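You operate a simulated robot arm through the tools that you are given. There is no shell and no other tool. Be economical: measure what you need, move in short steps, check, and stop when the job is done.

Carry out the task below with a simulated two-armed robot. There is one attempt and no reset: what you move stays moved.

JOB
Take the blue cover cloth from the trough end of the plywood bench and lay it out flat on the conveyor end of the plywood bench.

It is judged by the outcome, as a careful person would: the job done as asked, and still so three seconds after it is handed in. It fails if anything else is knocked over, pushed out of place, dropped, spilled or broken. Lids that push on must go on centred and level and be pressed home; caps that screw on are set level and turned clockwise until they are tight. Flat cloth is picked up by pressing the open fingertips on it (5 to 10 N) and closing them slowly along it; thin cloth reads only 2 to 8 mm in the jaws.

ROBOT AND FRAMES
Two 7-joint arms with two-finger grippers on one trunk, on a base that drives. Base frame: it is fixed to the floor where the robot stands at the start and does not move with it; the origin is under the middle of the robot, x ahead of it, y to its left, z up; the surface under the hand at the start is at about z = 0.9. Lengths are in m, angles in rad, forces in N, time in s.
The left shoulder is at the start at [0.051, 0.175, 1.177], the right one opposite. With the tool pointing down near the work surface each hand reaches from about 0.24 to 0.86 m from the robot's upright axis, wherever it stands, measured 20 degrees to its own side. Places, roughly: conveyor end of the plywood bench [0.5, -2.1, 0.9]. Payload 2.94 kg a hand.
The TCP of each hand is the grasp point between the finger pads, 0.03 m short of the fingertips. In the tool frame z runs along the fingers and y along their closing line. The gripper opens to 0.138 m. The gripper's body begins 0.109 m behind the TCP.
Orientation is that of the tool frame in the base frame, as a unit quaternion [w, x, y, z]. With the fingers straight down and closing along the base's y, the tool's x points along the base's -x, its y along +y and its z along -z.

CONTROLS
- The arms move only by the tool nudge_tool. It takes "left_commands", "right_commands" or both (then of equal length, played together; a hand with none holds still); each is one flat list of numbers, 7 for each row, row after row: the opening in per cent of the stroke, from 0 (shut) to 100 (fully open), then the shift along the tool's x, y, z in m, then the turn, a rotation vector about the tool's x, y, z in rad. In form: [jaw, tx, ty, tz, ax, ay, az, jaw, tx, ty, tz, ax, ay, az, ...]. A call has 1 to 20 rows; each row shifts and turns the commanded pose from where the row before left it, along the tool's axes as they then stand. Each row takes 0.2 s and may step no farther than 0.05 m and 0.15 rad from the row before; otherwise, or with a gripper value out of range, the whole call is refused. Where a pose cannot be reached the arm comes as near as it can. A force on the tool above 40 N (or 10 N above the force at the start of the call, whichever is more), or a blocked arm, ends the call early, and 0.2 s more pass. Each finger halts on what it meets, pressing with about 37 N; the grip force reading is that of the motor and also rises with nothing between the fingers. The clock runs only during rows and for 0.2 s after the last one: add rows that do not move to give the fingers time. It gives the time, the measured TCP pose, the force on the tool (base axes), the opening and the grip force at its end, in the units of the frame above (readings bear some noise), with the torque about the TCP (base axes, N m) and any sound that the robot's microphone picked up, and new pictures: "views" is both (left out), scene, wrist or none (wrist: the cameras of the hands that moved).
- Cameras (640 x 400 px; columns grow to the right, rows downward): "scene" is now at [0.118, -0.0094, 1.6445]; the picture's right is [-0.14, -0.99, 0.00], its down [-0.82, 0.11, -0.56] and it looks along [0.56, -0.08, -0.83] (base axes); focal length 291 px, centre (320, 200). "left" rides on the left gripper at [0.071, -0.019, -0.146] in its tool frame; the picture's right is [0.26, 0.97, 0.00], its down [-0.85, 0.23, -0.48] and it looks along [-0.46, 0.12, 0.88] (tool axes); focal length 280 px, centre (320, 200). "right" rides on the right gripper at [0.071, 0.019, -0.146] in its tool frame; the picture's right is [-0.26, 0.96, 0.00], its down [-0.85, -0.23, -0.48] and it looks along [-0.46, -0.12, 0.88] (tool axes); focal length 280 px, centre (320, 200). There is no depth. A picture from a camera that has moved, and an enlarged one, comes with that camera's place and axes in the base frame and with its lens.
- raise_lower(by): slides the trunk up (or, below 0, down) by that many m; the arms and the scene camera ride with it, the base frame stays. It gives what a move gives, with no picture.
- roll_base(legs): drives the robot by 1 to 6 legs, each [ahead, turn to the left] in m and rad, along the robot's own axes; the way and the turn of a leg run together, so that a leg with both is an arc; at most 1.5 m and 3.142 rad a leg. The arms and the cameras ride along, it lands a little off, and it stops where it bumps. It gives what a move gives, and a new picture of the scene camera.
- head_to(pan, tilt): turns the head with the scene camera to pan (to the left, within 2.094 rad either way) and tilt (down, from -0.506 to 1.204), counted from straight ahead of the robot. It gives what a move gives, and a new picture of the scene camera.
- enlarge(camera, box): a new picture of the part [left, top, right, bottom] of that camera's present view, enlarged. The clock stands still meanwhile.
- finish_job(): hands the job in; it is judged then, once.

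Work in short steps. Places have to be worked out from the pictures, the camera data and where the tool is seen: move nearer, look again, correct. Check each grasp and each placing, and mend what went wrong. You have 120 turns and 260 pictures in all, those below and enlarged ones among them. Open the grippers and draw the arms clear of the work before you hand the job in, unless the task says otherwise; then end with one line.

The tools are called after "Call:" by a JSON object that holds its "api" and its "payload". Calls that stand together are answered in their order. nudge_tool: Moves the arms, as the interface text tells. Its arguments: {"type":"object","properties":{"left_commands":{"type":"array"},"right_commands":{"type":"array"},"views":{"type":"string","enum":["both","scene","wrist","none"]}},"required":[]} The other tools are called the same way: raise_lower (by) slides the trunk up or down; roll_base (legs) drives the base; head_to (pan, tilt) turns the head that bears the scene camera; enlarge (camera, box) takes an enlarged picture of a part of a camera's view; finish_job () hands the job in.

At the start:

```text
clock: 0.0
left_tcp_pos: [0.5283, 0.1511, 1.1361]
left_tool_rot: [0.0, 0.0, 1.0, 0.0]
left_contact_force: [0.1, -0.9, 0.7]
left_moment: [0.0, -0.01, 0.01]
left_grip_width: 0.1382
left_finger_force: 0.1
right_tcp_pos: [0.3933, -0.1789, 1.0946]
right_tool_rot: [0.0, 0.0, 1.0, 0.0]
right_contact_force: [0.4, 0.0, 0.4]
right_moment: [0.03, -0.01, -0.01]
right_grip_width: 0.138
right_finger_force: 0.1
trunk travel left (down, up): [-0.35, 0.384]
robot x, y, heading: [-0.0008, 0.0035, 0.001]
head pan, tilt: [-0.138, 0.974]
```

scene: 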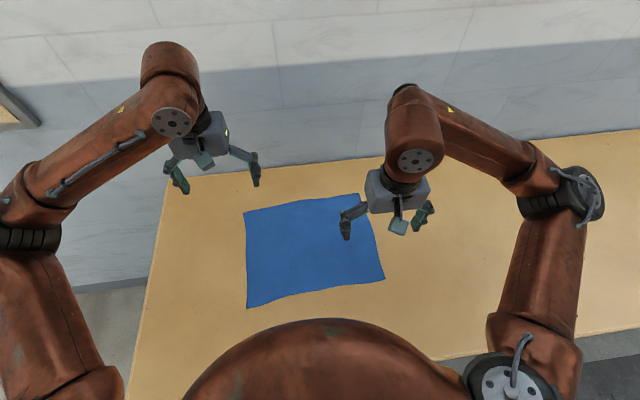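
right: 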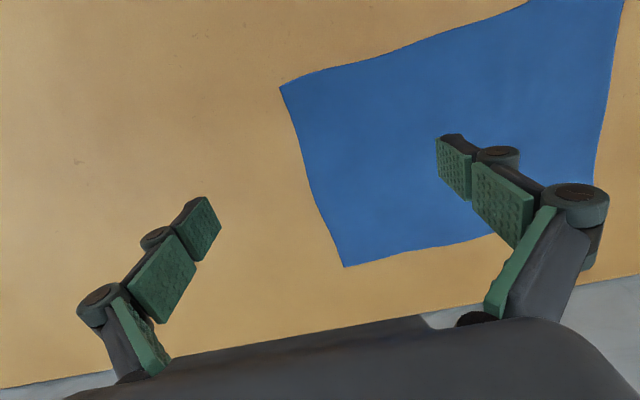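
left: 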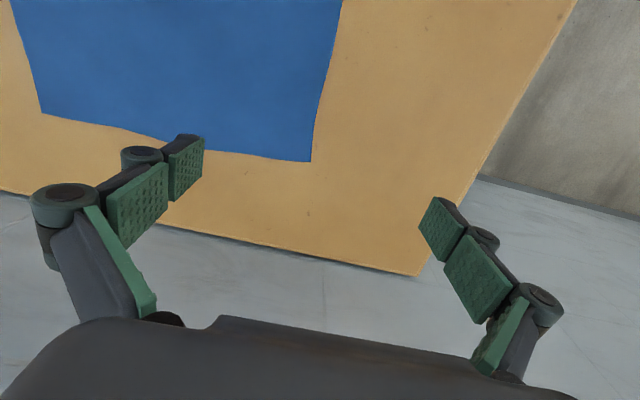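

I'll look around first: toward the conveyor end on the right, to see obstacles and free space.

Call:
{"api": "head_to", "payload": {"pan": -1.2, "tilt": 0.5}}

Call:
{"api": "head_to", "payload": {"pan": -0.14, "tilt": 1.1}}

```text
clock: 1.3
left_tcp_pos: [0.53, 0.1513, 1.1351]
left_tool_rot: [0.001, 0.0, 1.0, 0.0]
left_contact_force: [-0.3, 1.4, 0.8]
left_moment: [-0.01, 0.04, 0.03]
left_grip_width: 0.138
left_finger_force: 0.0
right_tcp_pos: [0.393, -0.1787, 1.0954]
right_tool_rot: [0.0, 0.0, 1.0, 0.0]
right_contact_force: [-1.1, -0.2, 0.0]
right_moment: [0.01, -0.01, -0.01]
right_grip_width: 0.1379
right_finger_force: 0.0
trunk travel left (down, up): [-0.35, 0.384]
robot x, y, heading: [0.0019, -0.0021, 0.001]
head pan, tilt: [-1.201, 0.499]
camera scene: at [0.0805, -0.0845, 1.6838], right [-0.93, -0.36, 0.0], down [-0.17, 0.45, -0.88], along [0.32, -0.82, -0.48], focal length 291 px, centre (320, 200)
```

scene: 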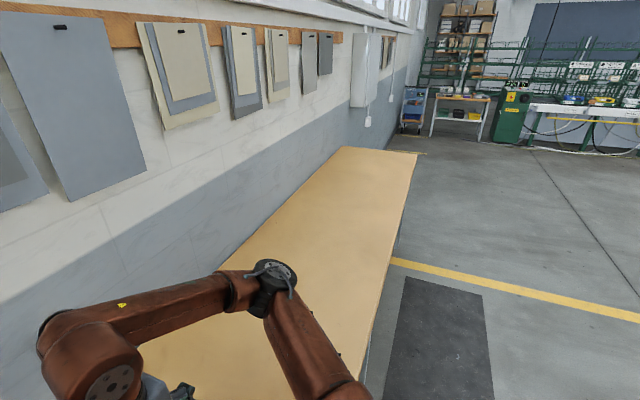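

```text
clock: 2.6
left_tcp_pos: [0.5288, 0.1527, 1.1359]
left_tool_rot: [0.0, 0.001, 1.0, 0.0]
left_contact_force: [0.2, 0.7, -0.4]
left_moment: [0.02, 0.02, -0.01]
left_grip_width: 0.1382
left_finger_force: 0.0
right_tcp_pos: [0.3928, -0.1791, 1.0957]
right_tool_rot: [0.0, 0.0, 1.0, 0.0]
right_contact_force: [0.3, 0.2, 1.2]
right_moment: [0.0, -0.03, 0.0]
right_grip_width: 0.1381
right_finger_force: 0.0
trunk travel left (down, up): [-0.35, 0.384]
robot x, y, heading: [0.0035, 0.0021, -0.001]
head pan, tilt: [-0.14, 1.1]
camera scene: at [0.11, -0.0085, 1.6361], right [-0.14, -0.99, 0.0], down [-0.88, 0.12, -0.45], along [0.45, -0.06, -0.89], focal length 291 px, centre (320, 200)
```

scene: 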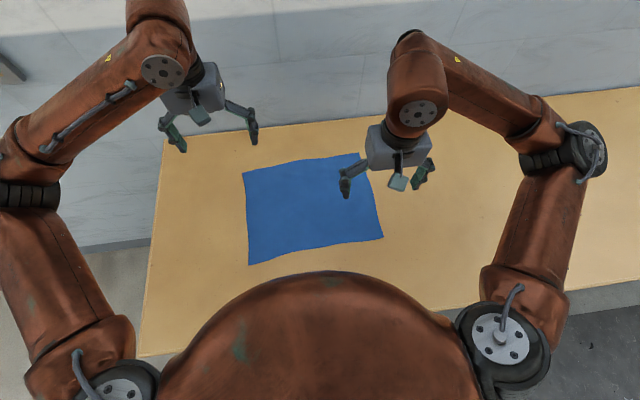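

The bench is clear to its far end (about y=-2.45), spanning x≈0.2–0.73. The cloth is about 0.28×0.36 m, with its near corners at roughly (0.33, 0.14) and (0.35, -0.216). I'll bring both hands above the near corners and narrow the jaws.

Call:
{"api": "nudge_tool", "payload": {"left_commands": [30, 0.036, -0.01, 0.026, 0, 0, 0, 30, 0.036, -0.01, 0.026, 0, 0, 0, 30, 0.036, -0.01, 0.026, 0, 0, 0, 30, 0.036, -0.01, 0.026, 0, 0, 0, 30, 0.036, -0.01, 0.026, 0, 0, 0, 30, 0, 0, 0, 0, 0, 0], "right_commands": [30, 0.004, -0.001, 0.019, 0, 0, 0, 30, 0.004, -0.001, 0.019, 0, 0, 0, 30, 0.004, -0.001, 0.019, 0, 0, 0, 30, 0.004, -0.001, 0.019, 0, 0, 0, 30, 0.004, -0.001, 0.019, 0, 0, 0, 30, 0, 0, 0, 0, 0, 0]}}

```text
clock: 4.0
left_tcp_pos: [0.3794, 0.1085, 1.0207]
left_tool_rot: [-0.002, 0.0, 1.0, 0.0]
left_contact_force: [-0.2, 0.1, 0.3]
left_moment: [0.04, 0.0, 0.02]
left_grip_width: 0.0415
left_finger_force: 0.1
left hand out of reach, approached as far as the arm can: row 5
right_tcp_pos: [0.3727, -0.1825, 0.9993]
right_tool_rot: [0.0, 0.0, 1.0, 0.001]
right_contact_force: [0.3, -0.2, -0.3]
right_moment: [0.01, 0.0, -0.02]
right_grip_width: 0.0414
right_finger_force: 0.1
trunk travel left (down, up): [-0.35, 0.384]
robot x, y, heading: [0.0004, -0.0008, 0.003]
head pan, tilt: [-0.14, 1.1]
camera scene: at [0.1093, -0.0088, 1.6363], right [-0.14, -0.99, 0.0], down [-0.88, 0.12, -0.45], along [0.45, -0.06, -0.89], focal length 291 px, centre (320, 200)
camera right: at [0.3015, -0.1642, 1.1458], right [0.26, 0.97, 0.0], down [0.85, -0.23, 0.48], along [0.46, -0.12, -0.88], focal length 280 px, centre (320, 200)
camera left: at [0.308, 0.087, 1.166], right [-0.26, 0.96, 0.0], down [0.85, 0.23, 0.47], along [0.46, 0.13, -0.88], focal length 280 px, centre (320, 200)
```

scene: 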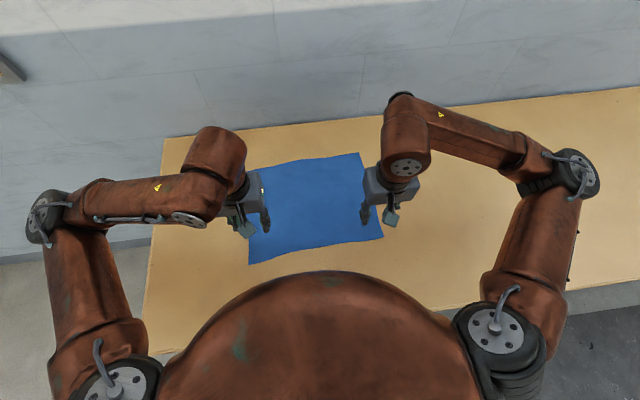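
right: 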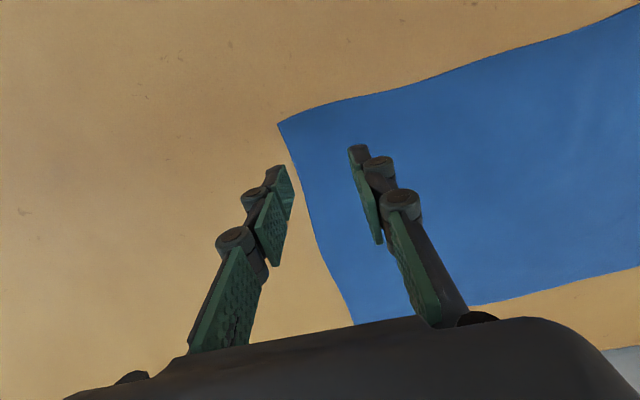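
left: 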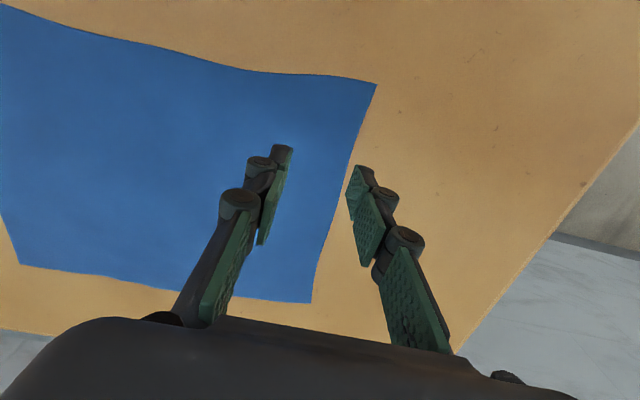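

The left hand cannot reach that close in. I'll back the base 0.15 m for a better working distance.

Call:
{"api": "roll_base", "payload": {"legs": [[-0.15, 0]]}}

```text
clock: 5.4
left_tcp_pos: [0.2252, 0.1088, 1.0226]
left_tool_rot: [0.001, 0.0, 1.0, 0.0]
left_contact_force: [-0.7, 0.4, 0.6]
left_moment: [0.02, -0.08, 0.03]
left_grip_width: 0.0416
left_finger_force: 0.0
right_tcp_pos: [0.219, -0.1834, 1.0034]
right_tool_rot: [0.002, -0.001, 1.0, 0.0]
right_contact_force: [-0.4, -0.4, 0.4]
right_moment: [-0.03, -0.07, 0.02]
right_grip_width: 0.0413
right_finger_force: 0.1
trunk travel left (down, up): [-0.35, 0.384]
robot x, y, heading: [-0.1519, 0.0001, -0.001]
head pan, tilt: [-0.14, 1.1]
camera scene: at [-0.0456, -0.0084, 1.6367], right [-0.14, -0.99, 0.0], down [-0.88, 0.12, -0.46], along [0.45, -0.06, -0.89], focal length 291 px, centre (320, 200)
```

scene: 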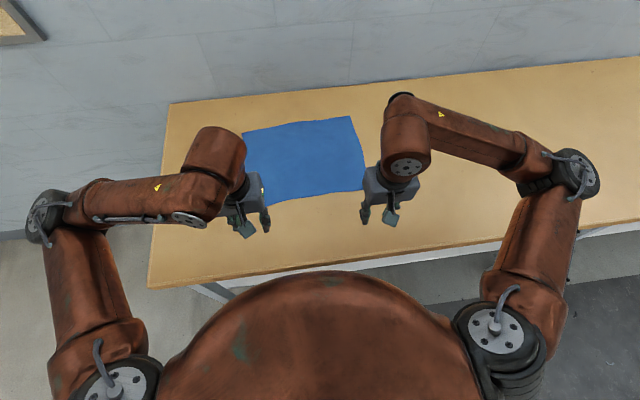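

Moving both hands out above the near corners, fingertips about 2 cm over the cloth.

Call:
{"api": "nudge_tool", "payload": {"left_commands": [30, -0.03, -0.0015, 0.018, 0, 0, 0, 30, -0.03, -0.0015, 0.018, 0, 0, 0, 30, -0.03, -0.0015, 0.018, 0, 0, 0, 30, -0.03, -0.0015, 0.018, 0, 0, 0, 30, 0, 0, 0, 0, 0, 0], "right_commands": [30, -0.0373, 0.0026, 0.0133, 0, 0, 0, 30, -0.0373, 0.0026, 0.0133, 0, 0, 0, 30, -0.0373, 0.0026, 0.0133, 0, 0, 0, 30, -0.0373, 0.0026, 0.0133, 0, 0, 0, 30, 0, 0, 0, 0, 0, 0], "views": "wrist"}}

```text
clock: 6.6
left_tcp_pos: [0.3484, 0.1023, 0.9477]
left_tool_rot: [0.0, -0.001, 1.0, 0.0]
left_contact_force: [-0.5, -1.0, -0.7]
left_moment: [-0.03, 0.01, -0.02]
left_grip_width: 0.0416
left_finger_force: 0.1
right_tcp_pos: [0.3715, -0.1725, 0.9481]
right_tool_rot: [0.0, 0.001, 1.0, 0.0]
right_contact_force: [1.3, -0.2, 0.2]
right_moment: [0.02, -0.02, 0.01]
right_grip_width: 0.0412
right_finger_force: 0.0
trunk travel left (down, up): [-0.35, 0.384]
robot x, y, heading: [-0.1504, -0.0, 0.004]
head pan, tilt: [-0.14, 1.1]
camera right: at [0.3007, -0.1531, 1.0937], right [0.26, 0.97, 0.0], down [0.85, -0.23, 0.48], along [0.46, -0.12, -0.88], focal length 280 px, centre (320, 200)
camera left: at [0.2771, 0.0812, 1.094], right [-0.26, 0.97, 0.0], down [0.85, 0.23, 0.47], along [0.46, 0.13, -0.88], focal length 280 px, centre (320, 200)
```

right: 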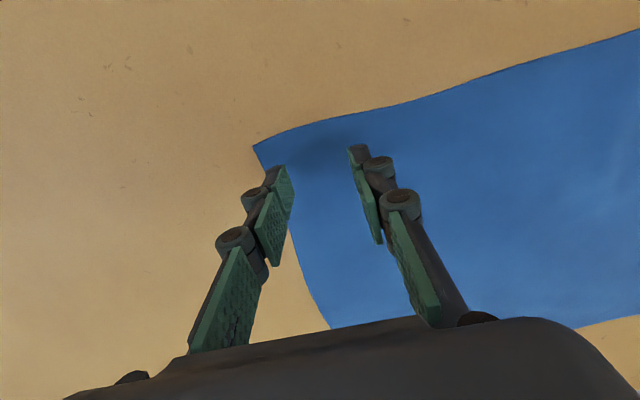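
left: 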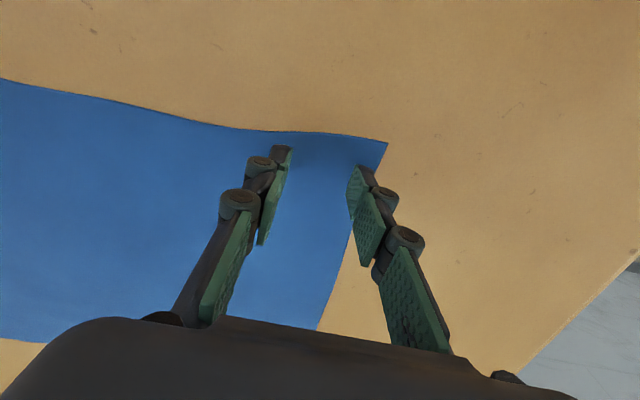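

Both pairs of tips are over the corners. I'll lower until light contact.

Call:
{"api": "nudge_tool", "payload": {"left_commands": [30, 0, 0, 0.008, 0, 0, 0, 30, 0, 0, 0.005, 0, 0, 0, 30, 0, 0, 0.003, 0, 0, 0, 30, 0, 0, 0, 0, 0, 0], "right_commands": [30, 0, 0.005, 0.008, 0, 0, 0, 30, 0, 0, 0.005, 0, 0, 0, 30, 0, 0, 0.003, 0, 0, 0, 30, 0, 0, 0, 0, 0, 0], "views": "wrist"}}

```text
clock: 7.6
left_tcp_pos: [0.3487, 0.1031, 0.9323]
left_tool_rot: [-0.001, 0.0, 1.0, 0.001]
left_contact_force: [0.3, -0.1, 0.2]
left_moment: [0.02, 0.01, -0.03]
left_grip_width: 0.0414
left_finger_force: 0.0
right_tcp_pos: [0.373, -0.1668, 0.9311]
right_tool_rot: [0.001, 0.001, 1.0, 0.0]
right_contact_force: [1.9, 0.1, 3.2]
right_moment: [-0.06, -0.02, 0.02]
right_grip_width: 0.0417
right_finger_force: 0.0
trunk travel left (down, up): [-0.35, 0.384]
robot x, y, heading: [-0.151, -0.0031, -0.003]
head pan, tilt: [-0.14, 1.1]
camera right: at [0.3012, -0.1481, 1.0769], right [0.26, 0.97, 0.0], down [0.85, -0.23, 0.48], along [0.46, -0.12, -0.88], focal length 280 px, centre (320, 200)
camera left: at [0.2773, 0.0815, 1.0775], right [-0.26, 0.97, 0.0], down [0.85, 0.23, 0.47], along [0.46, 0.13, -0.88], focal length 280 px, centre (320, 200)
```

right: 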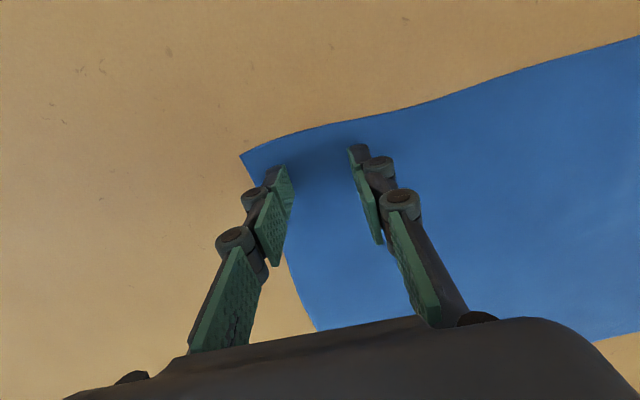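
left: 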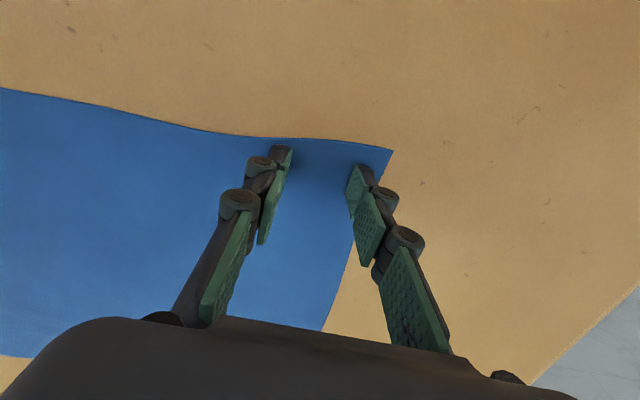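

The right hand has touched at 3 N and the left is just short. Pressing a little more.

Call:
{"api": "nudge_tool", "payload": {"left_commands": [30, 0, 0, 0.0015, 0, 0, 0, 30, 0, 0, 0.001, 0, 0, 0, 30, 0, 0, 0, 0, 0, 0], "right_commands": [30, 0, 0, 0.001, 0, 0, 0, 30, 0, 0, 0, 0, 0, 0, 30, 0, 0, 0, 0, 0, 0], "views": "none"}}

```text
clock: 8.4
left_tcp_pos: [0.3478, 0.1027, 0.9317]
left_tool_rot: [0.001, 0.0, 1.0, -0.001]
left_contact_force: [-1.0, 1.0, 15.8]
left_moment: [0.05, 0.0, -0.01]
left_grip_width: 0.0419
left_finger_force: 0.8
right_tcp_pos: [0.3722, -0.1671, 0.931]
right_tool_rot: [0.001, -0.002, 1.0, 0.0]
right_contact_force: [2.8, 0.2, 8.5]
right_moment: [-0.18, -0.09, 0.06]
right_grip_width: 0.0416
right_finger_force: 0.1
trunk travel left (down, up): [-0.35, 0.384]
robot x, y, heading: [-0.1536, -0.0001, 0.005]
head pan, tilt: [-0.14, 1.1]
```

Left is pressing slightly too hard, so I back off 1 mm, then close both jaws slowly.

Call:
{"api": "nudge_tool", "payload": {"left_commands": [30, 0, 0, -0.001, 0, 0, 0, 27, 0, 0, 0, 0, 0, 0, 24, 0, 0, 0, 0, 0, 0, 21, 0, 0, 0, 0, 0, 0, 18, 0, 0, 0, 0, 0, 0, 15, 0, 0, 0, 0, 0, 0, 12, 0, 0, 0, 0, 0, 0, 9, 0, 0, 0, 0, 0, 0, 6, 0, 0, 0, 0, 0, 0, 3, 0, 0, 0, 0, 0, 0, 0, 0, 0, 0, 0, 0, 0, 0, 0, 0, 0, 0, 0, 0, 0, 0, 0, 0, 0, 0, 0], "right_commands": [30, 0, 0, 0, 0, 0, 0, 27, 0, 0, 0, 0, 0, 0, 24, 0, 0, 0, 0, 0, 0, 21, 0, 0, 0, 0, 0, 0, 18, 0, 0, 0, 0, 0, 0, 15, 0, 0, 0, 0, 0, 0, 12, 0, 0, 0, 0, 0, 0, 9, 0, 0, 0, 0, 0, 0, 6, 0, 0, 0, 0, 0, 0, 3, 0, 0, 0, 0, 0, 0, 0, 0, 0, 0, 0, 0, 0, 0, 0, 0, 0, 0, 0, 0, 0, 0, 0, 0, 0, 0, 0]}}

```text
clock: 11.2
left_tcp_pos: [0.3493, 0.1016, 0.9315]
left_tool_rot: [-0.001, 0.0, 1.0, 0.0]
left_contact_force: [0.6, -3.7, 12.9]
left_moment: [0.23, -0.17, 0.0]
left_grip_width: 0.0008
left_finger_force: 30.5
right_tcp_pos: [0.3715, -0.1677, 0.9306]
right_tool_rot: [-0.001, -0.001, 1.0, 0.0]
right_contact_force: [0.2, 2.6, -0.2]
right_moment: [0.1, -0.01, -0.03]
right_grip_width: 0.0061
right_finger_force: 34.0
trunk travel left (down, up): [-0.35, 0.384]
robot x, y, heading: [-0.1497, 0.0027, -0.001]
head pan, tilt: [-0.14, 1.1]
camera scene: at [-0.0409, -0.0086, 1.6362], right [-0.14, -0.99, 0.0], down [-0.88, 0.12, -0.45], along [0.45, -0.06, -0.89], focal length 291 px, centre (320, 200)
camera right: at [0.3007, -0.1481, 1.0758], right [0.26, 0.97, 0.0], down [0.85, -0.23, 0.48], along [0.46, -0.12, -0.88], focal length 280 px, centre (320, 200)
camera left: at [0.2776, 0.0811, 1.0767], right [-0.26, 0.96, 0.0], down [0.85, 0.23, 0.48], along [0.46, 0.13, -0.88], focal length 280 px, centre (320, 200)
```

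scene: 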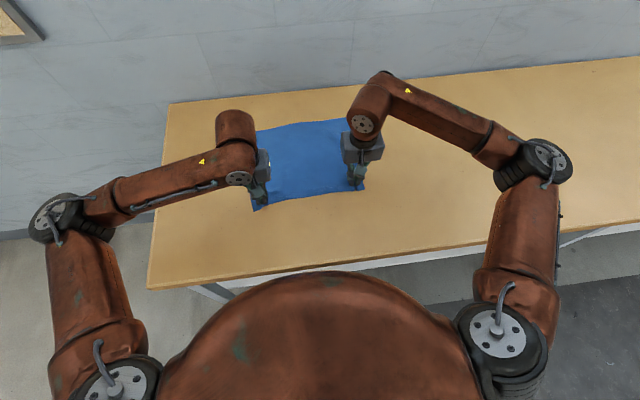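
right: 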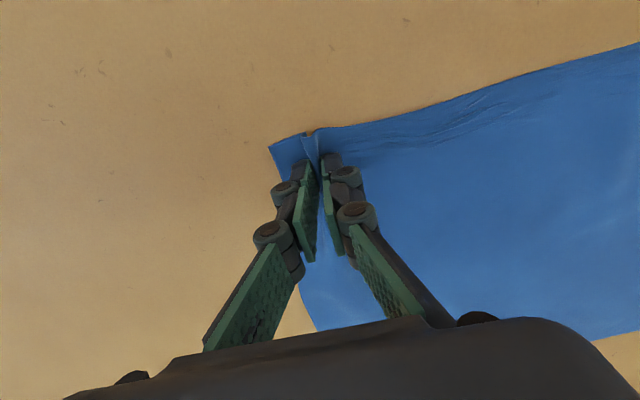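
left: 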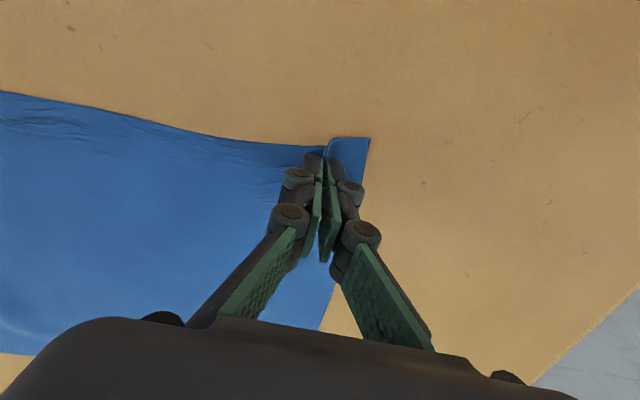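

Right has a fold (6 mm). Left reads 0.8 mm, so nothing is caught there. I'll reopen left in place, with lighter pressure, and check the force.

Call:
{"api": "nudge_tool", "payload": {"left_commands": [8, 0, 0, 0, 0, 0, 0, 16, 0, 0, 0, 0, 0, 0, 24, 0, 0, 0, 0, 0, 0, 32, 0, 0, 0, 0, 0, 0, 34, 0, 0, -0.001, 0, 0, 0, 34, 0, 0, 0, 0, 0, 0], "views": "wrist"}}

```text
clock: 12.6
left_tcp_pos: [0.3477, 0.103, 0.9306]
left_tool_rot: [0.0, 0.0, 1.0, 0.0]
left_contact_force: [-0.5, 0.2, 1.8]
left_moment: [-0.01, 0.02, -0.02]
left_grip_width: 0.0459
left_finger_force: 0.1
right_tcp_pos: [0.3719, -0.167, 0.9306]
right_tool_rot: [0.0, -0.001, 1.0, 0.0]
right_contact_force: [0.0, 0.3, 0.8]
right_moment: [0.03, -0.04, -0.01]
right_grip_width: 0.0061
right_finger_force: 33.8
trunk travel left (down, up): [-0.35, 0.384]
robot x, y, heading: [-0.1514, -0.0027, -0.004]
head pan, tilt: [-0.14, 1.1]
camera left: at [0.2777, 0.0812, 1.0771], right [-0.26, 0.97, 0.0], down [0.85, 0.23, 0.47], along [0.46, 0.13, -0.88], focal length 280 px, centre (320, 200)
```

left: 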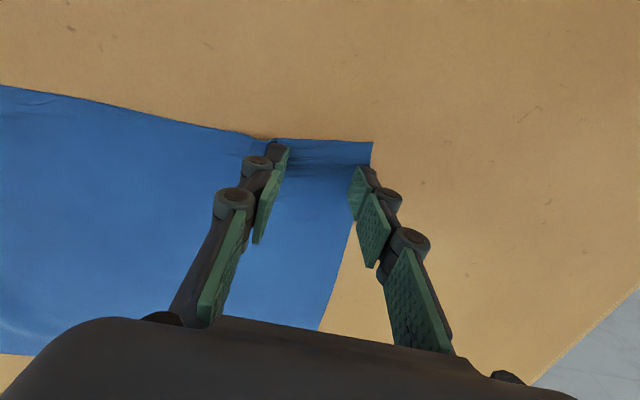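

Force is light now but the outer finger sits right at the cloth edge. I'll lift, shift 12 mm inward, and set down again at about 7 N.

Call:
{"api": "nudge_tool", "payload": {"left_commands": [34, 0, 0, -0.012, 0, 0, 0, 34, 0, -0.012, 0, 0, 0, 0, 34, 0, 0, 0.008, 0, 0, 0, 34, 0, 0, 0.004, 0, 0, 0, 34, 0, 0, 0.001, 0, 0, 0, 34, 0, 0, 0, 0, 0, 0], "views": "wrist"}}

```text
clock: 14.0
left_tcp_pos: [0.3492, 0.0896, 0.9295]
left_tool_rot: [0.0, 0.0, 1.0, 0.0]
left_contact_force: [1.1, 1.1, 6.2]
left_moment: [-0.04, -0.01, 0.0]
left_grip_width: 0.047
left_finger_force: 0.2
right_tcp_pos: [0.3725, -0.1658, 0.9311]
right_tool_rot: [0.0, -0.001, 1.0, 0.0]
right_contact_force: [0.2, 0.2, 0.0]
right_moment: [0.04, -0.04, -0.01]
right_grip_width: 0.0062
right_finger_force: 34.8
trunk travel left (down, up): [-0.35, 0.384]
robot x, y, heading: [-0.1492, 0.0007, 0.001]
head pan, tilt: [-0.14, 1.1]
camera left: at [0.2779, 0.0692, 1.0768], right [-0.26, 0.96, 0.0], down [0.85, 0.23, 0.48], along [0.46, 0.13, -0.88], focal length 280 px, centre (320, 200)
```

left: 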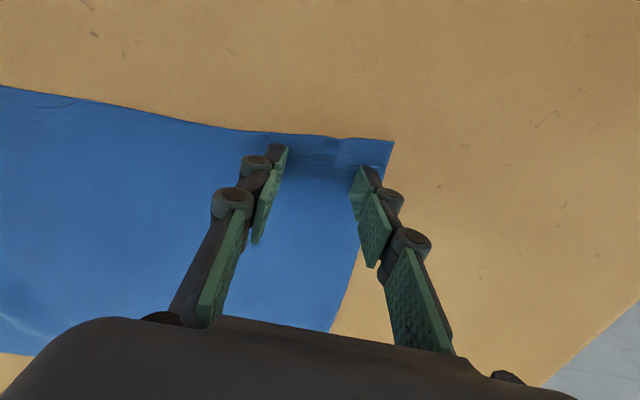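

Force 6 N with both tips on the cloth; closing slowly.

Call:
{"api": "nudge_tool", "payload": {"left_commands": [31, 0, 0, 0, 0, 0, 0, 28, 0, 0, 0, 0, 0, 0, 25, 0, 0, 0, 0, 0, 0, 22, 0, 0, 0, 0, 0, 0, 19, 0, 0, 0, 0, 0, 0, 16, 0, 0, 0, 0, 0, 0, 13, 0, 0, 0, 0, 0, 0, 10, 0, 0, 0, 0, 0, 0, 7, 0, 0, 0, 0, 0, 0, 4, 0, 0, 0, 0, 0, 0, 2, 0, 0, 0, 0, 0, 0, 0, 0, 0, 0, 0, 0, 0, 0, 0, 0, 0, 0, 0, 0], "views": "wrist"}}

```text
clock: 16.8
left_tcp_pos: [0.3492, 0.0902, 0.9299]
left_tool_rot: [-0.001, 0.0, 1.0, 0.0]
left_contact_force: [-0.9, 2.2, 1.1]
left_moment: [-0.37, -0.12, -0.07]
left_grip_width: 0.0004
left_finger_force: 26.9
right_tcp_pos: [0.3714, -0.167, 0.9288]
right_tool_rot: [0.0, -0.002, 1.0, 0.0]
right_contact_force: [-0.3, 4.8, -0.1]
right_moment: [0.18, 0.02, -0.02]
right_grip_width: 0.006
right_finger_force: 34.3
trunk travel left (down, up): [-0.35, 0.384]
robot x, y, heading: [-0.1508, 0.0024, -0.001]
head pan, tilt: [-0.14, 1.1]
camera left: at [0.2778, 0.0693, 1.0764], right [-0.26, 0.97, 0.0], down [0.85, 0.23, 0.47], along [0.46, 0.12, -0.88], focal length 280 px, centre (320, 200)
```

left: 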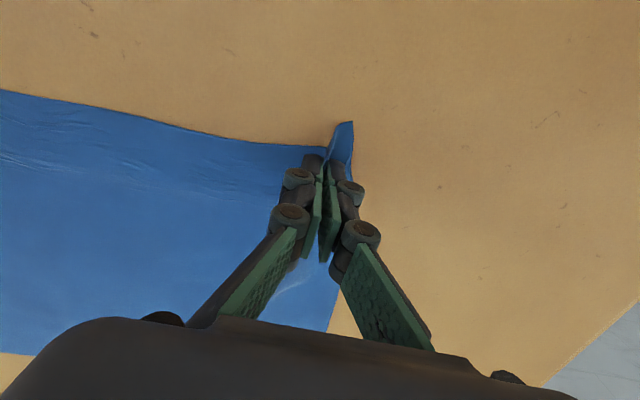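

Let me look closer at what the left fingers hold.

Call:
{"api": "enlarge", "payload": {"camera": "left", "box": [220, 80, 440, 300]}}

```text
1.82 times, centred on (330, 190) of left
camera zoom: at [0.2778, 0.0693, 1.0764], right [-0.26, 0.97, 0.0], down [0.85, 0.23, 0.47], along [0.46, 0.12, -0.88], focal length 510 px, centre (302, 218)
```

zoom: 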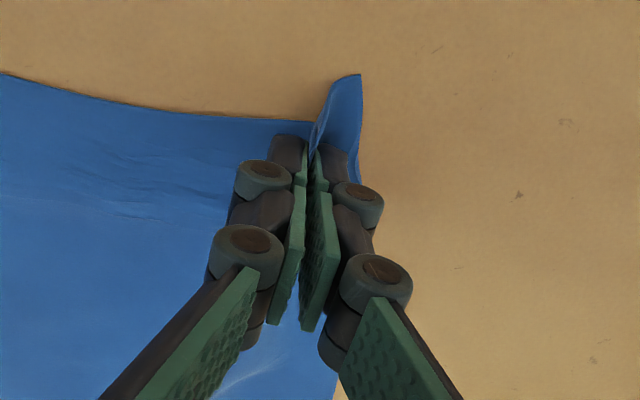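

It might be a thin pinch; testing with a small lift.

Call:
{"api": "nudge_tool", "payload": {"left_commands": [0, 0, 0, -0.01, 0, 0, 0, 0, 0, 0, -0.01, 0, 0, 0, 0, 0, 0, -0.01, 0, 0, 0], "right_commands": [0, 0, 0, -0.01, 0, 0, 0, 0, 0, 0, -0.01, 0, 0, 0, 0, 0, 0, -0.01, 0, 0, 0], "views": "wrist"}}

```text
clock: 17.6
left_tcp_pos: [0.3482, 0.0905, 0.9595]
left_tool_rot: [-0.002, 0.001, 1.0, 0.0]
left_contact_force: [0.1, -2.4, -2.8]
left_moment: [0.86, -0.13, -0.07]
left_grip_width: 0.0006
left_finger_force: 28.3
right_tcp_pos: [0.372, -0.1675, 0.9608]
right_tool_rot: [0.0, -0.001, 1.0, 0.0]
right_contact_force: [-1.7, 8.5, -0.7]
right_moment: [0.32, 0.0, -0.01]
right_grip_width: 0.0058
right_finger_force: 33.9
trunk travel left (down, up): [-0.35, 0.384]
robot x, y, heading: [-0.1479, -0.0003, 0.002]
head pan, tilt: [-0.14, 1.1]
camera right: at [0.3007, -0.1485, 1.1063], right [0.26, 0.97, 0.0], down [0.85, -0.23, 0.48], along [0.46, -0.12, -0.88], focal length 280 px, centre (320, 200)
camera left: at [0.2777, 0.0698, 1.1063], right [-0.26, 0.97, 0.0], down [0.85, 0.23, 0.47], along [0.46, 0.12, -0.88], focal length 280 px, centre (320, 200)
```

right: 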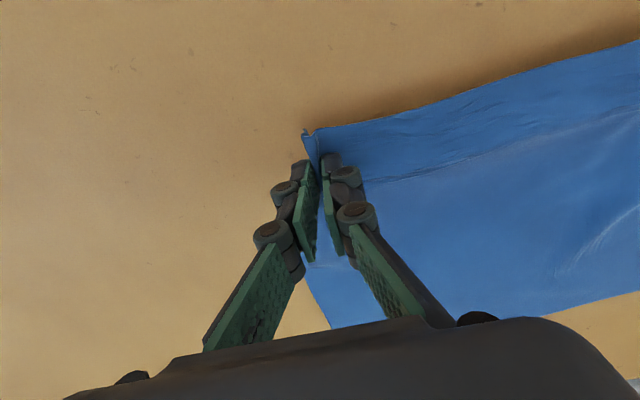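
left: 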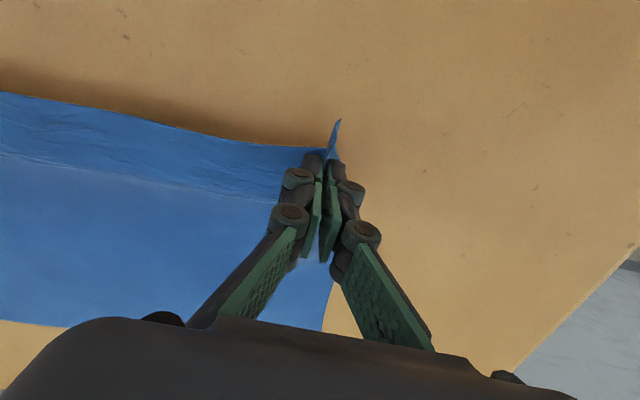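

The corner came up with both hands, but left's grip is marginal (0.6 mm) and the cloth is taut between them. I'll set down again, ease the tension, and regrip left a bit deeper in the cloth.

Call:
{"api": "nudge_tool", "payload": {"left_commands": [0, 0, -0.004, 0.01, 0, 0, 0, 0, 0, -0.004, 0.01, 0, 0, 0, 0, 0, 0, 0.009, 0, 0, 0, 10, 0, 0, 0, 0, 0, 0, 20, 0, 0, 0, 0, 0, 0, 30, 0, 0, 0, 0, 0, 0, 38, 0, 0, -0.012, 0, 0, 0, 38, -0.01, 0, 0, 0, 0, 0, 38, 0, 0, 0.008, 0, 0, 0, 38, 0, 0, 0.002, 0, 0, 0, 38, 0, 0, 0, 0, 0, 0], "right_commands": [0, 0, 0.002, 0.01, 0, 0, 0, 0, 0, 0.002, 0.01, 0, 0, 0, 0, 0, 0.002, 0.009, 0, 0, 0, 0, 0, 0, 0, 0, 0, 0, 0, 0, 0, 0, 0, 0, 0, 0, 0, 0, 0, 0, 0, 0, 0, 0, 0, 0, 0, 0, 0, 0, 0, 0, 0, 0, 0, 0, 0, 0, 0, 0, 0, 0, 0, 0, 0, 0, 0, 0, 0, 0, 0, 0, 0, 0, 0, 0, 0], "views": "wrist"}}

```text
clock: 20.0
left_tcp_pos: [0.3593, 0.0834, 0.9339]
left_tool_rot: [0.0, 0.0, 1.0, 0.0]
left_contact_force: [-0.5, 0.1, -0.5]
left_moment: [0.0, 0.02, -0.02]
left_grip_width: 0.0523
left_finger_force: 0.1
right_tcp_pos: [0.3709, -0.1609, 0.9317]
right_tool_rot: [0.0, -0.001, 1.0, 0.0]
right_contact_force: [0.0, 0.3, -1.0]
right_moment: [0.02, -0.02, 0.02]
right_grip_width: 0.0058
right_finger_force: 33.9
trunk travel left (down, up): [-0.35, 0.384]
robot x, y, heading: [-0.1485, -0.0013, -0.0]
head pan, tilt: [-0.14, 1.1]
camera right: at [0.3006, -0.1424, 1.0767], right [0.26, 0.97, 0.0], down [0.85, -0.23, 0.48], along [0.46, -0.12, -0.88], focal length 280 px, centre (320, 200)
camera left: at [0.2877, 0.0617, 1.0792], right [-0.26, 0.97, 0.0], down [0.85, 0.23, 0.47], along [0.46, 0.13, -0.88], focal length 280 px, centre (320, 200)
```

right: 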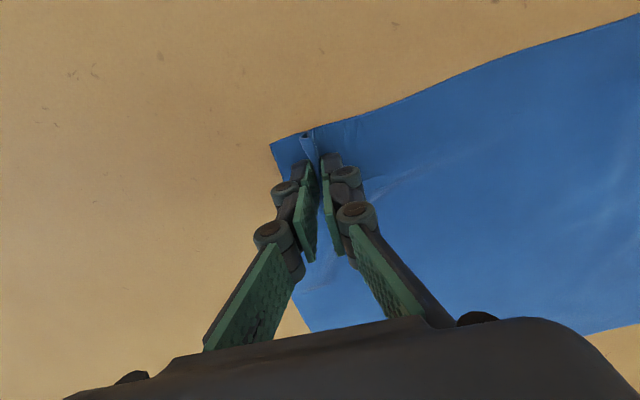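
left: 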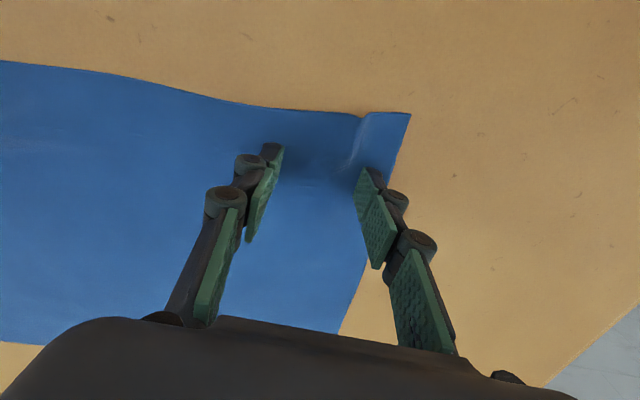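

Slack now. I'll shift left 8 mm inward and press down gently.

Call:
{"api": "nudge_tool", "payload": {"left_commands": [38, 0, -0.008, 0, 0, 0, 0, 38, 0, 0, 0.003, 0, 0, 0, 38, 0, 0, 0.0012, 0, 0, 0, 38, 0, 0, 0, 0, 0, 0, 38, 0, 0, 0, 0, 0, 0], "views": "none"}}

```text
clock: 21.2
left_tcp_pos: [0.3583, 0.0759, 0.9312]
left_tool_rot: [0.001, 0.0, 1.0, 0.001]
left_contact_force: [2.0, 0.8, 16.8]
left_moment: [0.12, -0.07, -0.02]
left_grip_width: 0.0538
left_finger_force: 0.9
right_tcp_pos: [0.3709, -0.162, 0.9309]
right_tool_rot: [0.001, -0.001, 1.0, 0.0]
right_contact_force: [-0.5, 0.3, -0.3]
right_moment: [-0.05, 0.01, 0.0]
right_grip_width: 0.0059
right_finger_force: 34.2
trunk travel left (down, up): [-0.35, 0.384]
robot x, y, heading: [-0.1525, 0.0033, -0.0]
head pan, tilt: [-0.14, 1.1]
```

Too firm at 17 N; I back off 1.3 mm and read.

Call:
{"api": "nudge_tool", "payload": {"left_commands": [38, 0, 0, -0.0013, 0, 0, 0, 38, 0, 0, 0, 0, 0, 0], "views": "none"}}

```text
clock: 21.8
left_tcp_pos: [0.3589, 0.0741, 0.9309]
left_tool_rot: [-0.001, 0.001, 1.0, 0.001]
left_contact_force: [2.0, 0.3, 13.2]
left_moment: [0.02, -0.05, -0.02]
left_grip_width: 0.0537
left_finger_force: 0.6
right_tcp_pos: [0.3722, -0.1624, 0.931]
right_tool_rot: [0.001, -0.001, 1.0, 0.0]
right_contact_force: [-0.6, 0.4, -0.2]
right_moment: [0.01, -0.01, 0.0]
right_grip_width: 0.006
right_finger_force: 33.7
trunk travel left (down, up): [-0.35, 0.384]
robot x, y, heading: [-0.1502, -0.0017, -0.001]
head pan, tilt: [-0.14, 1.1]
```

Still 13 N (about 3 N/mm), so another 1.5 mm off, then the slow close.

Call:
{"api": "nudge_tool", "payload": {"left_commands": [38, 0, 0, -0.0015, 0, 0, 0, 35, 0, 0, 0, 0, 0, 0, 32, 0, 0, 0, 0, 0, 0, 29, 0, 0, 0, 0, 0, 0, 26, 0, 0, 0, 0, 0, 0, 23, 0, 0, 0, 0, 0, 0, 20, 0, 0, 0, 0, 0, 0, 17, 0, 0, 0, 0, 0, 0, 14, 0, 0, 0, 0, 0, 0, 11, 0, 0, 0, 0, 0, 0, 8, 0, 0, 0, 0, 0, 0, 5, 0, 0, 0, 0, 0, 0, 2, 0, 0, 0, 0, 0, 0, 0, 0, 0, 0, 0, 0, 0, 0, 0, 0, 0, 0, 0, 0], "views": "wrist"}}

```text
clock: 25.0
left_tcp_pos: [0.3583, 0.075, 0.9311]
left_tool_rot: [-0.001, 0.0, 1.0, 0.001]
left_contact_force: [-0.2, 0.0, -1.6]
left_moment: [-0.01, 0.06, 0.02]
left_grip_width: 0.0076
left_finger_force: 37.1
right_tcp_pos: [0.3736, -0.1606, 0.9311]
right_tool_rot: [0.0, 0.0, 1.0, 0.001]
right_contact_force: [0.2, 0.5, -0.8]
right_moment: [0.01, -0.01, -0.01]
right_grip_width: 0.0057
right_finger_force: 33.8
trunk travel left (down, up): [-0.35, 0.384]
robot x, y, heading: [-0.1496, -0.0011, 0.0]
head pan, tilt: [-0.14, 1.1]
camera left: at [0.2878, 0.0536, 1.0777], right [-0.26, 0.97, 0.0], down [0.85, 0.23, 0.47], along [0.46, 0.13, -0.88], focal length 280 px, centre (320, 200)
```

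left: 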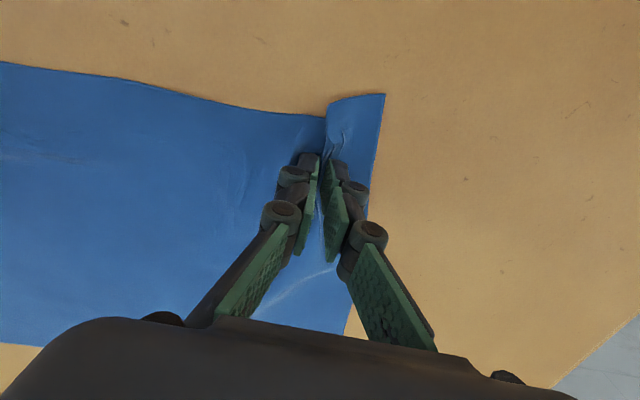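

Now 7.6 mm with a solid fold. Lifting both with the trunk so that the cloth clears the bench.

Call:
{"api": "raise_lower", "payload": {"by": 0.36}}

Call:
{"api": "head_to", "payload": {"pan": 0, "tilt": 0.8}}

```text
clock: 28.5
left_tcp_pos: [0.3593, 0.0755, 1.2917]
left_tool_rot: [-0.001, 0.001, 1.0, 0.001]
left_contact_force: [-0.1, -0.2, 0.3]
left_moment: [0.0, 0.02, -0.03]
left_grip_width: 0.0013
left_finger_force: 30.6
right_tcp_pos: [0.3721, -0.161, 1.2914]
right_tool_rot: [-0.001, 0.0, 1.0, 0.0]
right_contact_force: [-0.7, -0.2, 0.3]
right_moment: [0.0, 0.0, -0.01]
right_grip_width: 0.0058
right_finger_force: 34.7
trunk travel left (down, up): [-0.71, 0.024]
robot x, y, heading: [-0.1508, -0.0021, -0.0]
head pan, tilt: [-0.14, 1.1]
```

```text
clock: 29.3
left_tcp_pos: [0.3588, 0.0757, 1.2917]
left_tool_rot: [-0.001, -0.001, 1.0, 0.0]
left_contact_force: [-0.3, 0.0, -0.2]
left_moment: [-0.02, -0.04, 0.01]
left_grip_width: 0.0009
left_finger_force: 30.7
right_tcp_pos: [0.3719, -0.16, 1.2909]
right_tool_rot: [0.001, 0.0, 1.0, 0.001]
right_contact_force: [0.7, -1.1, -0.6]
right_moment: [0.01, 0.03, 0.01]
right_grip_width: 0.0059
right_finger_force: 33.9
trunk travel left (down, up): [-0.71, 0.024]
robot x, y, heading: [-0.1513, -0.0005, -0.001]
head pan, tilt: [0.0, 0.799]
camera scene: at [-0.0892, 0.0002, 2.0177], right [0.0, -1.0, 0.0], down [-0.72, 0.0, -0.7], along [0.7, 0.0, -0.72], focal length 291 px, centre (320, 200)
```

scene: 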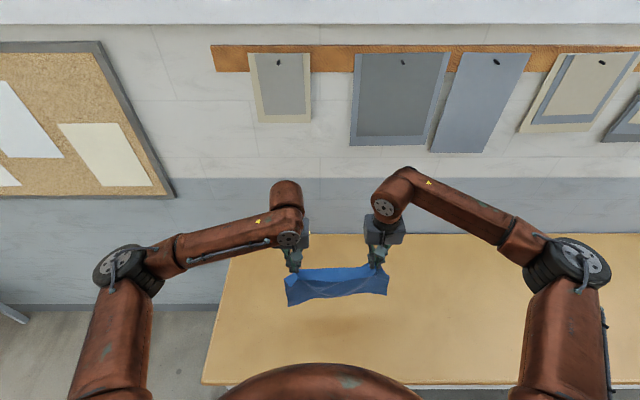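

The left reading fell to 0.9 mm; checking closely whether it still holds.

Call:
{"api": "enlarge", "payload": {"camera": "scene", "box": [250, 200, 430, 320]}}

Call:
{"api": "enlarge", "payload": {"camera": "left", "box": [0, 0, 640, 400]}}

Call:
{"api": "enlarge", "payload": {"camera": "right", "box": [0, 0, 640, 400]}}

```text
3.33 times, centred on (340, 260) of scene
camera zoom: at [-0.0892, 0.0002, 2.0177], right [0.0, -1.0, 0.0], down [-0.72, 0.0, -0.7], along [0.7, 0.0, -0.72], focal length 970 px, centre (253, 0)
```

zoom: 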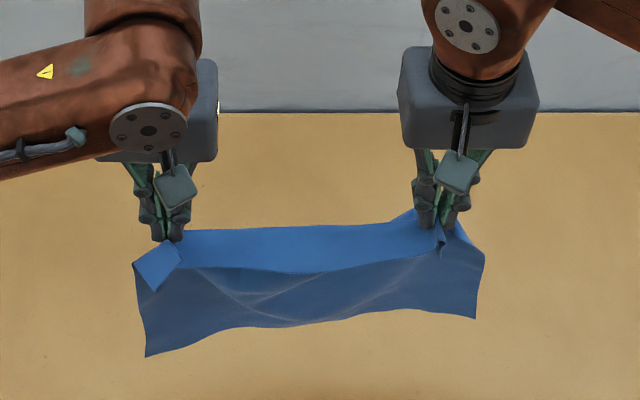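

```text
1.00 times, centred on (320, 200) of left (not enlarged: the box is as wide or as high as the picture)
camera zoom: at [0.2879, 0.0534, 1.4378], right [-0.26, 0.97, 0.0], down [0.85, 0.23, 0.47], along [0.46, 0.13, -0.88], focal length 280 px, centre (320, 200)
```

zoom: 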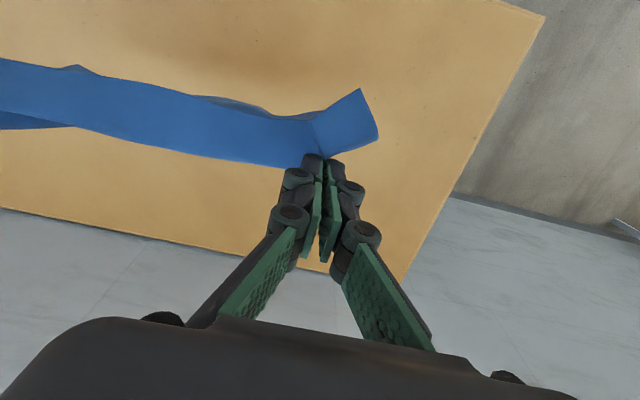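

```text
1.00 times, centred on (320, 200) of right (not enlarged: the box is as wide or as high as the picture)
camera zoom: at [0.301, -0.1424, 1.4368], right [0.26, 0.97, 0.0], down [0.85, -0.23, 0.48], along [0.46, -0.12, -0.88], focal length 280 px, centre (320, 200)
```

zoom: 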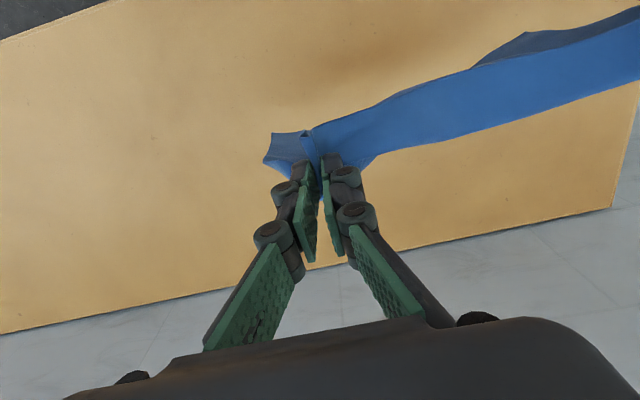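

Both hands hold it: the near strip flaps toward the robot and the bulk hangs to about z=1.03, clear of the bench. Before driving I check the floor behind on both sides.

Call:
{"api": "head_to", "payload": {"pan": 2.09, "tilt": 0.6}}

Call:
{"api": "head_to", "payload": {"pan": -2.09, "tilt": 0.6}}

```text
clock: 31.3
left_tcp_pos: [0.359, 0.075, 1.2918]
left_tool_rot: [-0.001, -0.001, 1.0, 0.001]
left_contact_force: [0.6, -0.2, 0.0]
left_moment: [-0.02, 0.0, 0.0]
left_grip_width: 0.0009
left_finger_force: 30.8
right_tcp_pos: [0.3722, -0.1622, 1.29]
right_tool_rot: [0.0, 0.0, 1.0, 0.0]
right_contact_force: [-0.8, 0.4, -0.3]
right_moment: [-0.02, 0.01, 0.05]
right_grip_width: 0.0059
right_finger_force: 34.0
trunk travel left (down, up): [-0.71, 0.024]
robot x, y, heading: [-0.1507, -0.0018, 0.006]
head pan, tilt: [2.089, 0.6]
camera scene: at [-0.2135, 0.0769, 2.0346], right [0.87, 0.5, 0.0], down [0.28, -0.49, -0.83], along [-0.41, 0.72, -0.56], focal length 291 px, centre (320, 200)
```

scene: 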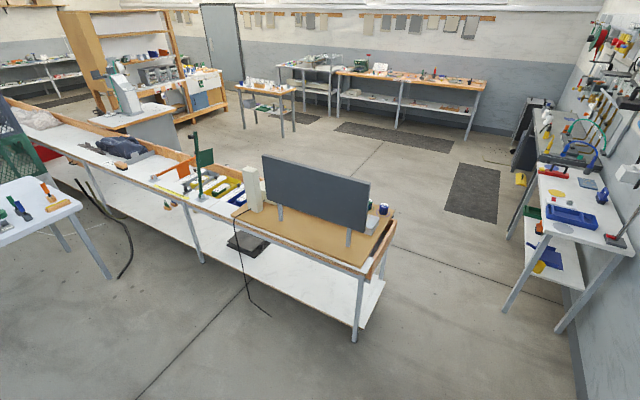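

```text
clock: 34.7
left_tcp_pos: [0.358, 0.0752, 1.2914]
left_tool_rot: [0.0, 0.0, 1.0, 0.0]
left_contact_force: [-0.7, -0.2, 0.7]
left_moment: [-0.04, 0.0, 0.01]
left_grip_width: 0.001
left_finger_force: 30.7
right_tcp_pos: [0.3723, -0.1615, 1.2909]
right_tool_rot: [0.0, -0.001, 1.0, 0.0]
right_contact_force: [-0.7, -0.2, -1.3]
right_moment: [-0.01, -0.03, 0.01]
right_grip_width: 0.0057
right_finger_force: 34.4
trunk travel left (down, up): [-0.71, 0.024]
robot x, y, heading: [-0.1481, 0.0015, -0.002]
head pan, tilt: [-2.089, 0.6]
camera scene: at [-0.2134, -0.0767, 2.0346], right [-0.87, 0.49, 0.0], down [0.28, 0.49, -0.83], along [-0.41, -0.72, -0.56], focal length 291 px, centre (320, 200)
```

scene: 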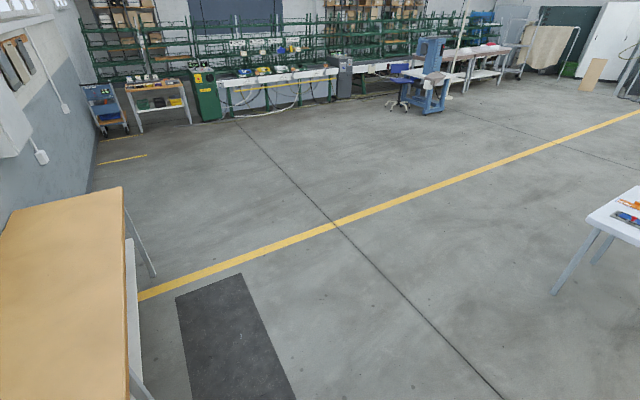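

The floor is clear. I back off, turn right, and drive along the bench in stages.

Call:
{"api": "roll_base", "payload": {"legs": [[-0.2, 0], [0, -0.785], [0, -0.785]]}}

Call:
{"api": "head_to", "payload": {"pan": 0, "tilt": 0.8}}

```text
clock: 37.1
left_tcp_pos: [0.1647, 0.0561, 1.2965]
left_tool_rot: [-0.003, -0.007, 0.999, 0.039]
left_contact_force: [-0.3, 0.7, -0.5]
left_moment: [-0.07, 0.03, 0.01]
left_grip_width: 0.0011
left_finger_force: 30.4
right_tcp_pos: [0.1398, -0.3225, 1.3249]
right_tool_rot: [0.033, 0.243, 0.969, -0.013]
right_contact_force: [0.3, -0.4, -0.3]
right_moment: [-0.06, 0.07, 0.02]
right_grip_width: 0.0001
right_finger_force: 28.2
trunk travel left (down, up): [-0.71, 0.024]
robot x, y, heading: [-0.3523, -0.0014, -0.153]
head pan, tilt: [-2.089, 0.6]
stopped in leg 2: the robot was blocked; the commanded pose is now the measured one
camera scene: at [-0.2625, -0.0868, 2.0468], right [-0.78, 0.62, 0.07], down [0.29, 0.45, -0.85], along [-0.56, -0.64, -0.53], focal length 291 px, centre (320, 200)
```

scene: 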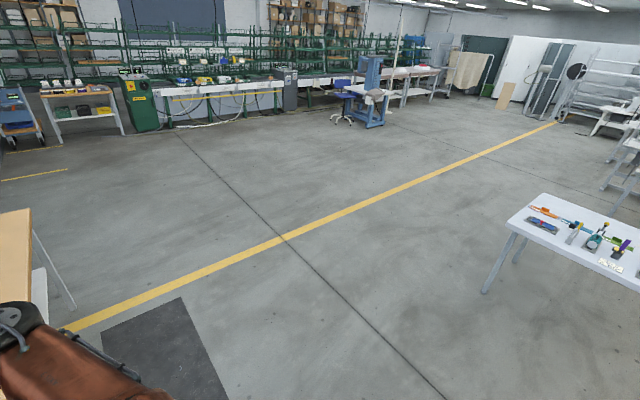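

```text
clock: 39.1
left_tcp_pos: [0.0832, 0.0461, 1.3137]
left_tool_rot: [0.033, 0.01, 0.999, 0.018]
left_contact_force: [0.7, -0.2, -0.2]
left_moment: [0.08, 0.14, -0.01]
left_grip_width: 0.001
left_finger_force: 30.4
right_tcp_pos: [0.0568, -0.2847, 1.3293]
right_tool_rot: [0.051, 0.188, 0.981, -0.009]
right_contact_force: [0.9, -1.0, -1.1]
right_moment: [-0.01, 0.03, 0.01]
right_grip_width: 0.0001
right_finger_force: 28.0
trunk travel left (down, up): [-0.71, 0.024]
robot x, y, heading: [-0.3501, 0.0005, -0.162]
head pan, tilt: [0.0, 0.799]
camera scene: at [-0.2532, -0.0162, 2.0189], right [-0.16, -0.99, 0.0], down [-0.72, 0.11, -0.68], along [0.68, -0.11, -0.73], focal length 291 px, centre (320, 200)
```

scene: 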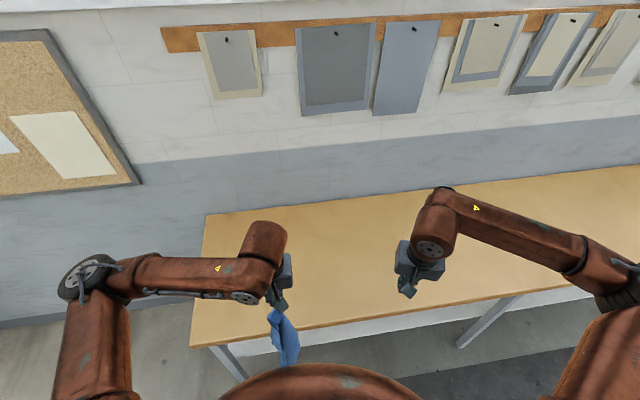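

The turn was blocked and the right hand lost its corner; the left still holds the cloth. I'll pause to settle and look at what the hands see.

Call:
{"api": "nudge_tool", "payload": {"left_commands": [0, 0, 0, 0, 0, 0, 0, 0, 0, 0, 0, 0, 0, 0], "right_commands": [0, 0, 0, 0, 0, 0, 0, 0, 0, 0, 0, 0, 0, 0]}}

```text
clock: 39.9
left_tcp_pos: [0.1136, 0.0391, 1.3079]
left_tool_rot: [0.022, 0.016, 0.999, 0.018]
left_contact_force: [-1.1, -0.1, 0.0]
left_moment: [-0.09, -0.12, 0.02]
left_grip_width: 0.0008
left_finger_force: 30.3
right_tcp_pos: [0.0878, -0.2818, 1.3229]
right_tool_rot: [0.039, 0.176, 0.984, -0.008]
right_contact_force: [-1.6, -1.2, -0.5]
right_moment: [-0.02, -0.19, -0.01]
right_grip_width: 0.0
right_finger_force: 27.8
trunk travel left (down, up): [-0.71, 0.024]
robot x, y, heading: [-0.3476, 0.0005, -0.158]
head pan, tilt: [0.0, 0.799]
stopped in row 2 (left hand): the arm was blocked; the commanded pose is now the measured one
camera scene: at [-0.2092, -0.022, 2.02], right [-0.16, -0.99, 0.0], down [-0.73, 0.12, -0.67], along [0.66, -0.1, -0.74], focal length 291 px, centre (320, 200)
camera right: at [0.0168, -0.2355, 1.4621], right [0.58, 0.81, 0.02], down [0.68, -0.5, 0.54], along [0.45, -0.3, -0.84], focal length 280 px, centre (320, 200)
camera left: at [0.0362, 0.0147, 1.4498], right [-0.23, 0.97, 0.03], down [0.83, 0.18, 0.52], along [0.5, 0.14, -0.85], focal length 280 px, centre (320, 200)
```

scene: 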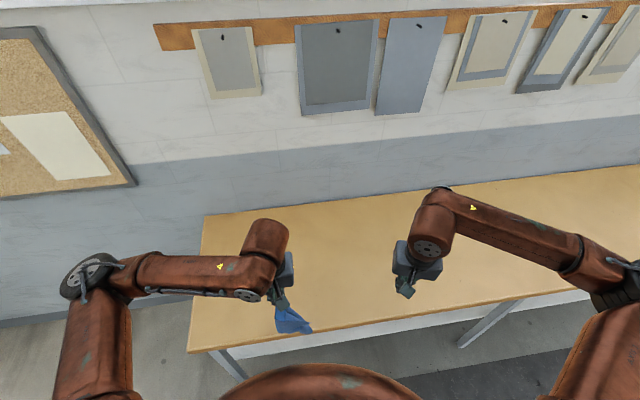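
right: 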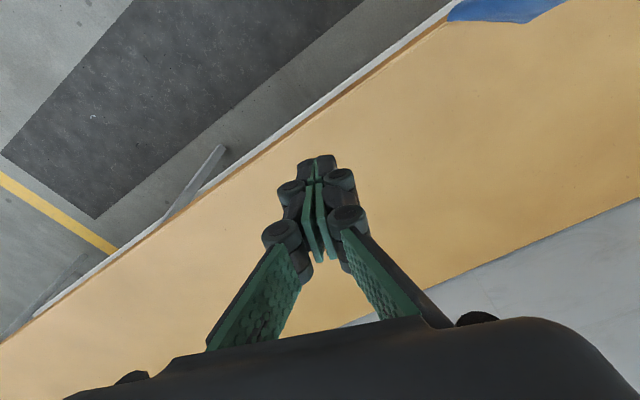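
left: 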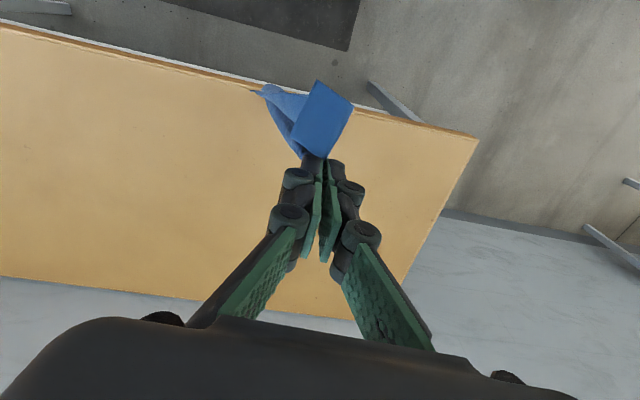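

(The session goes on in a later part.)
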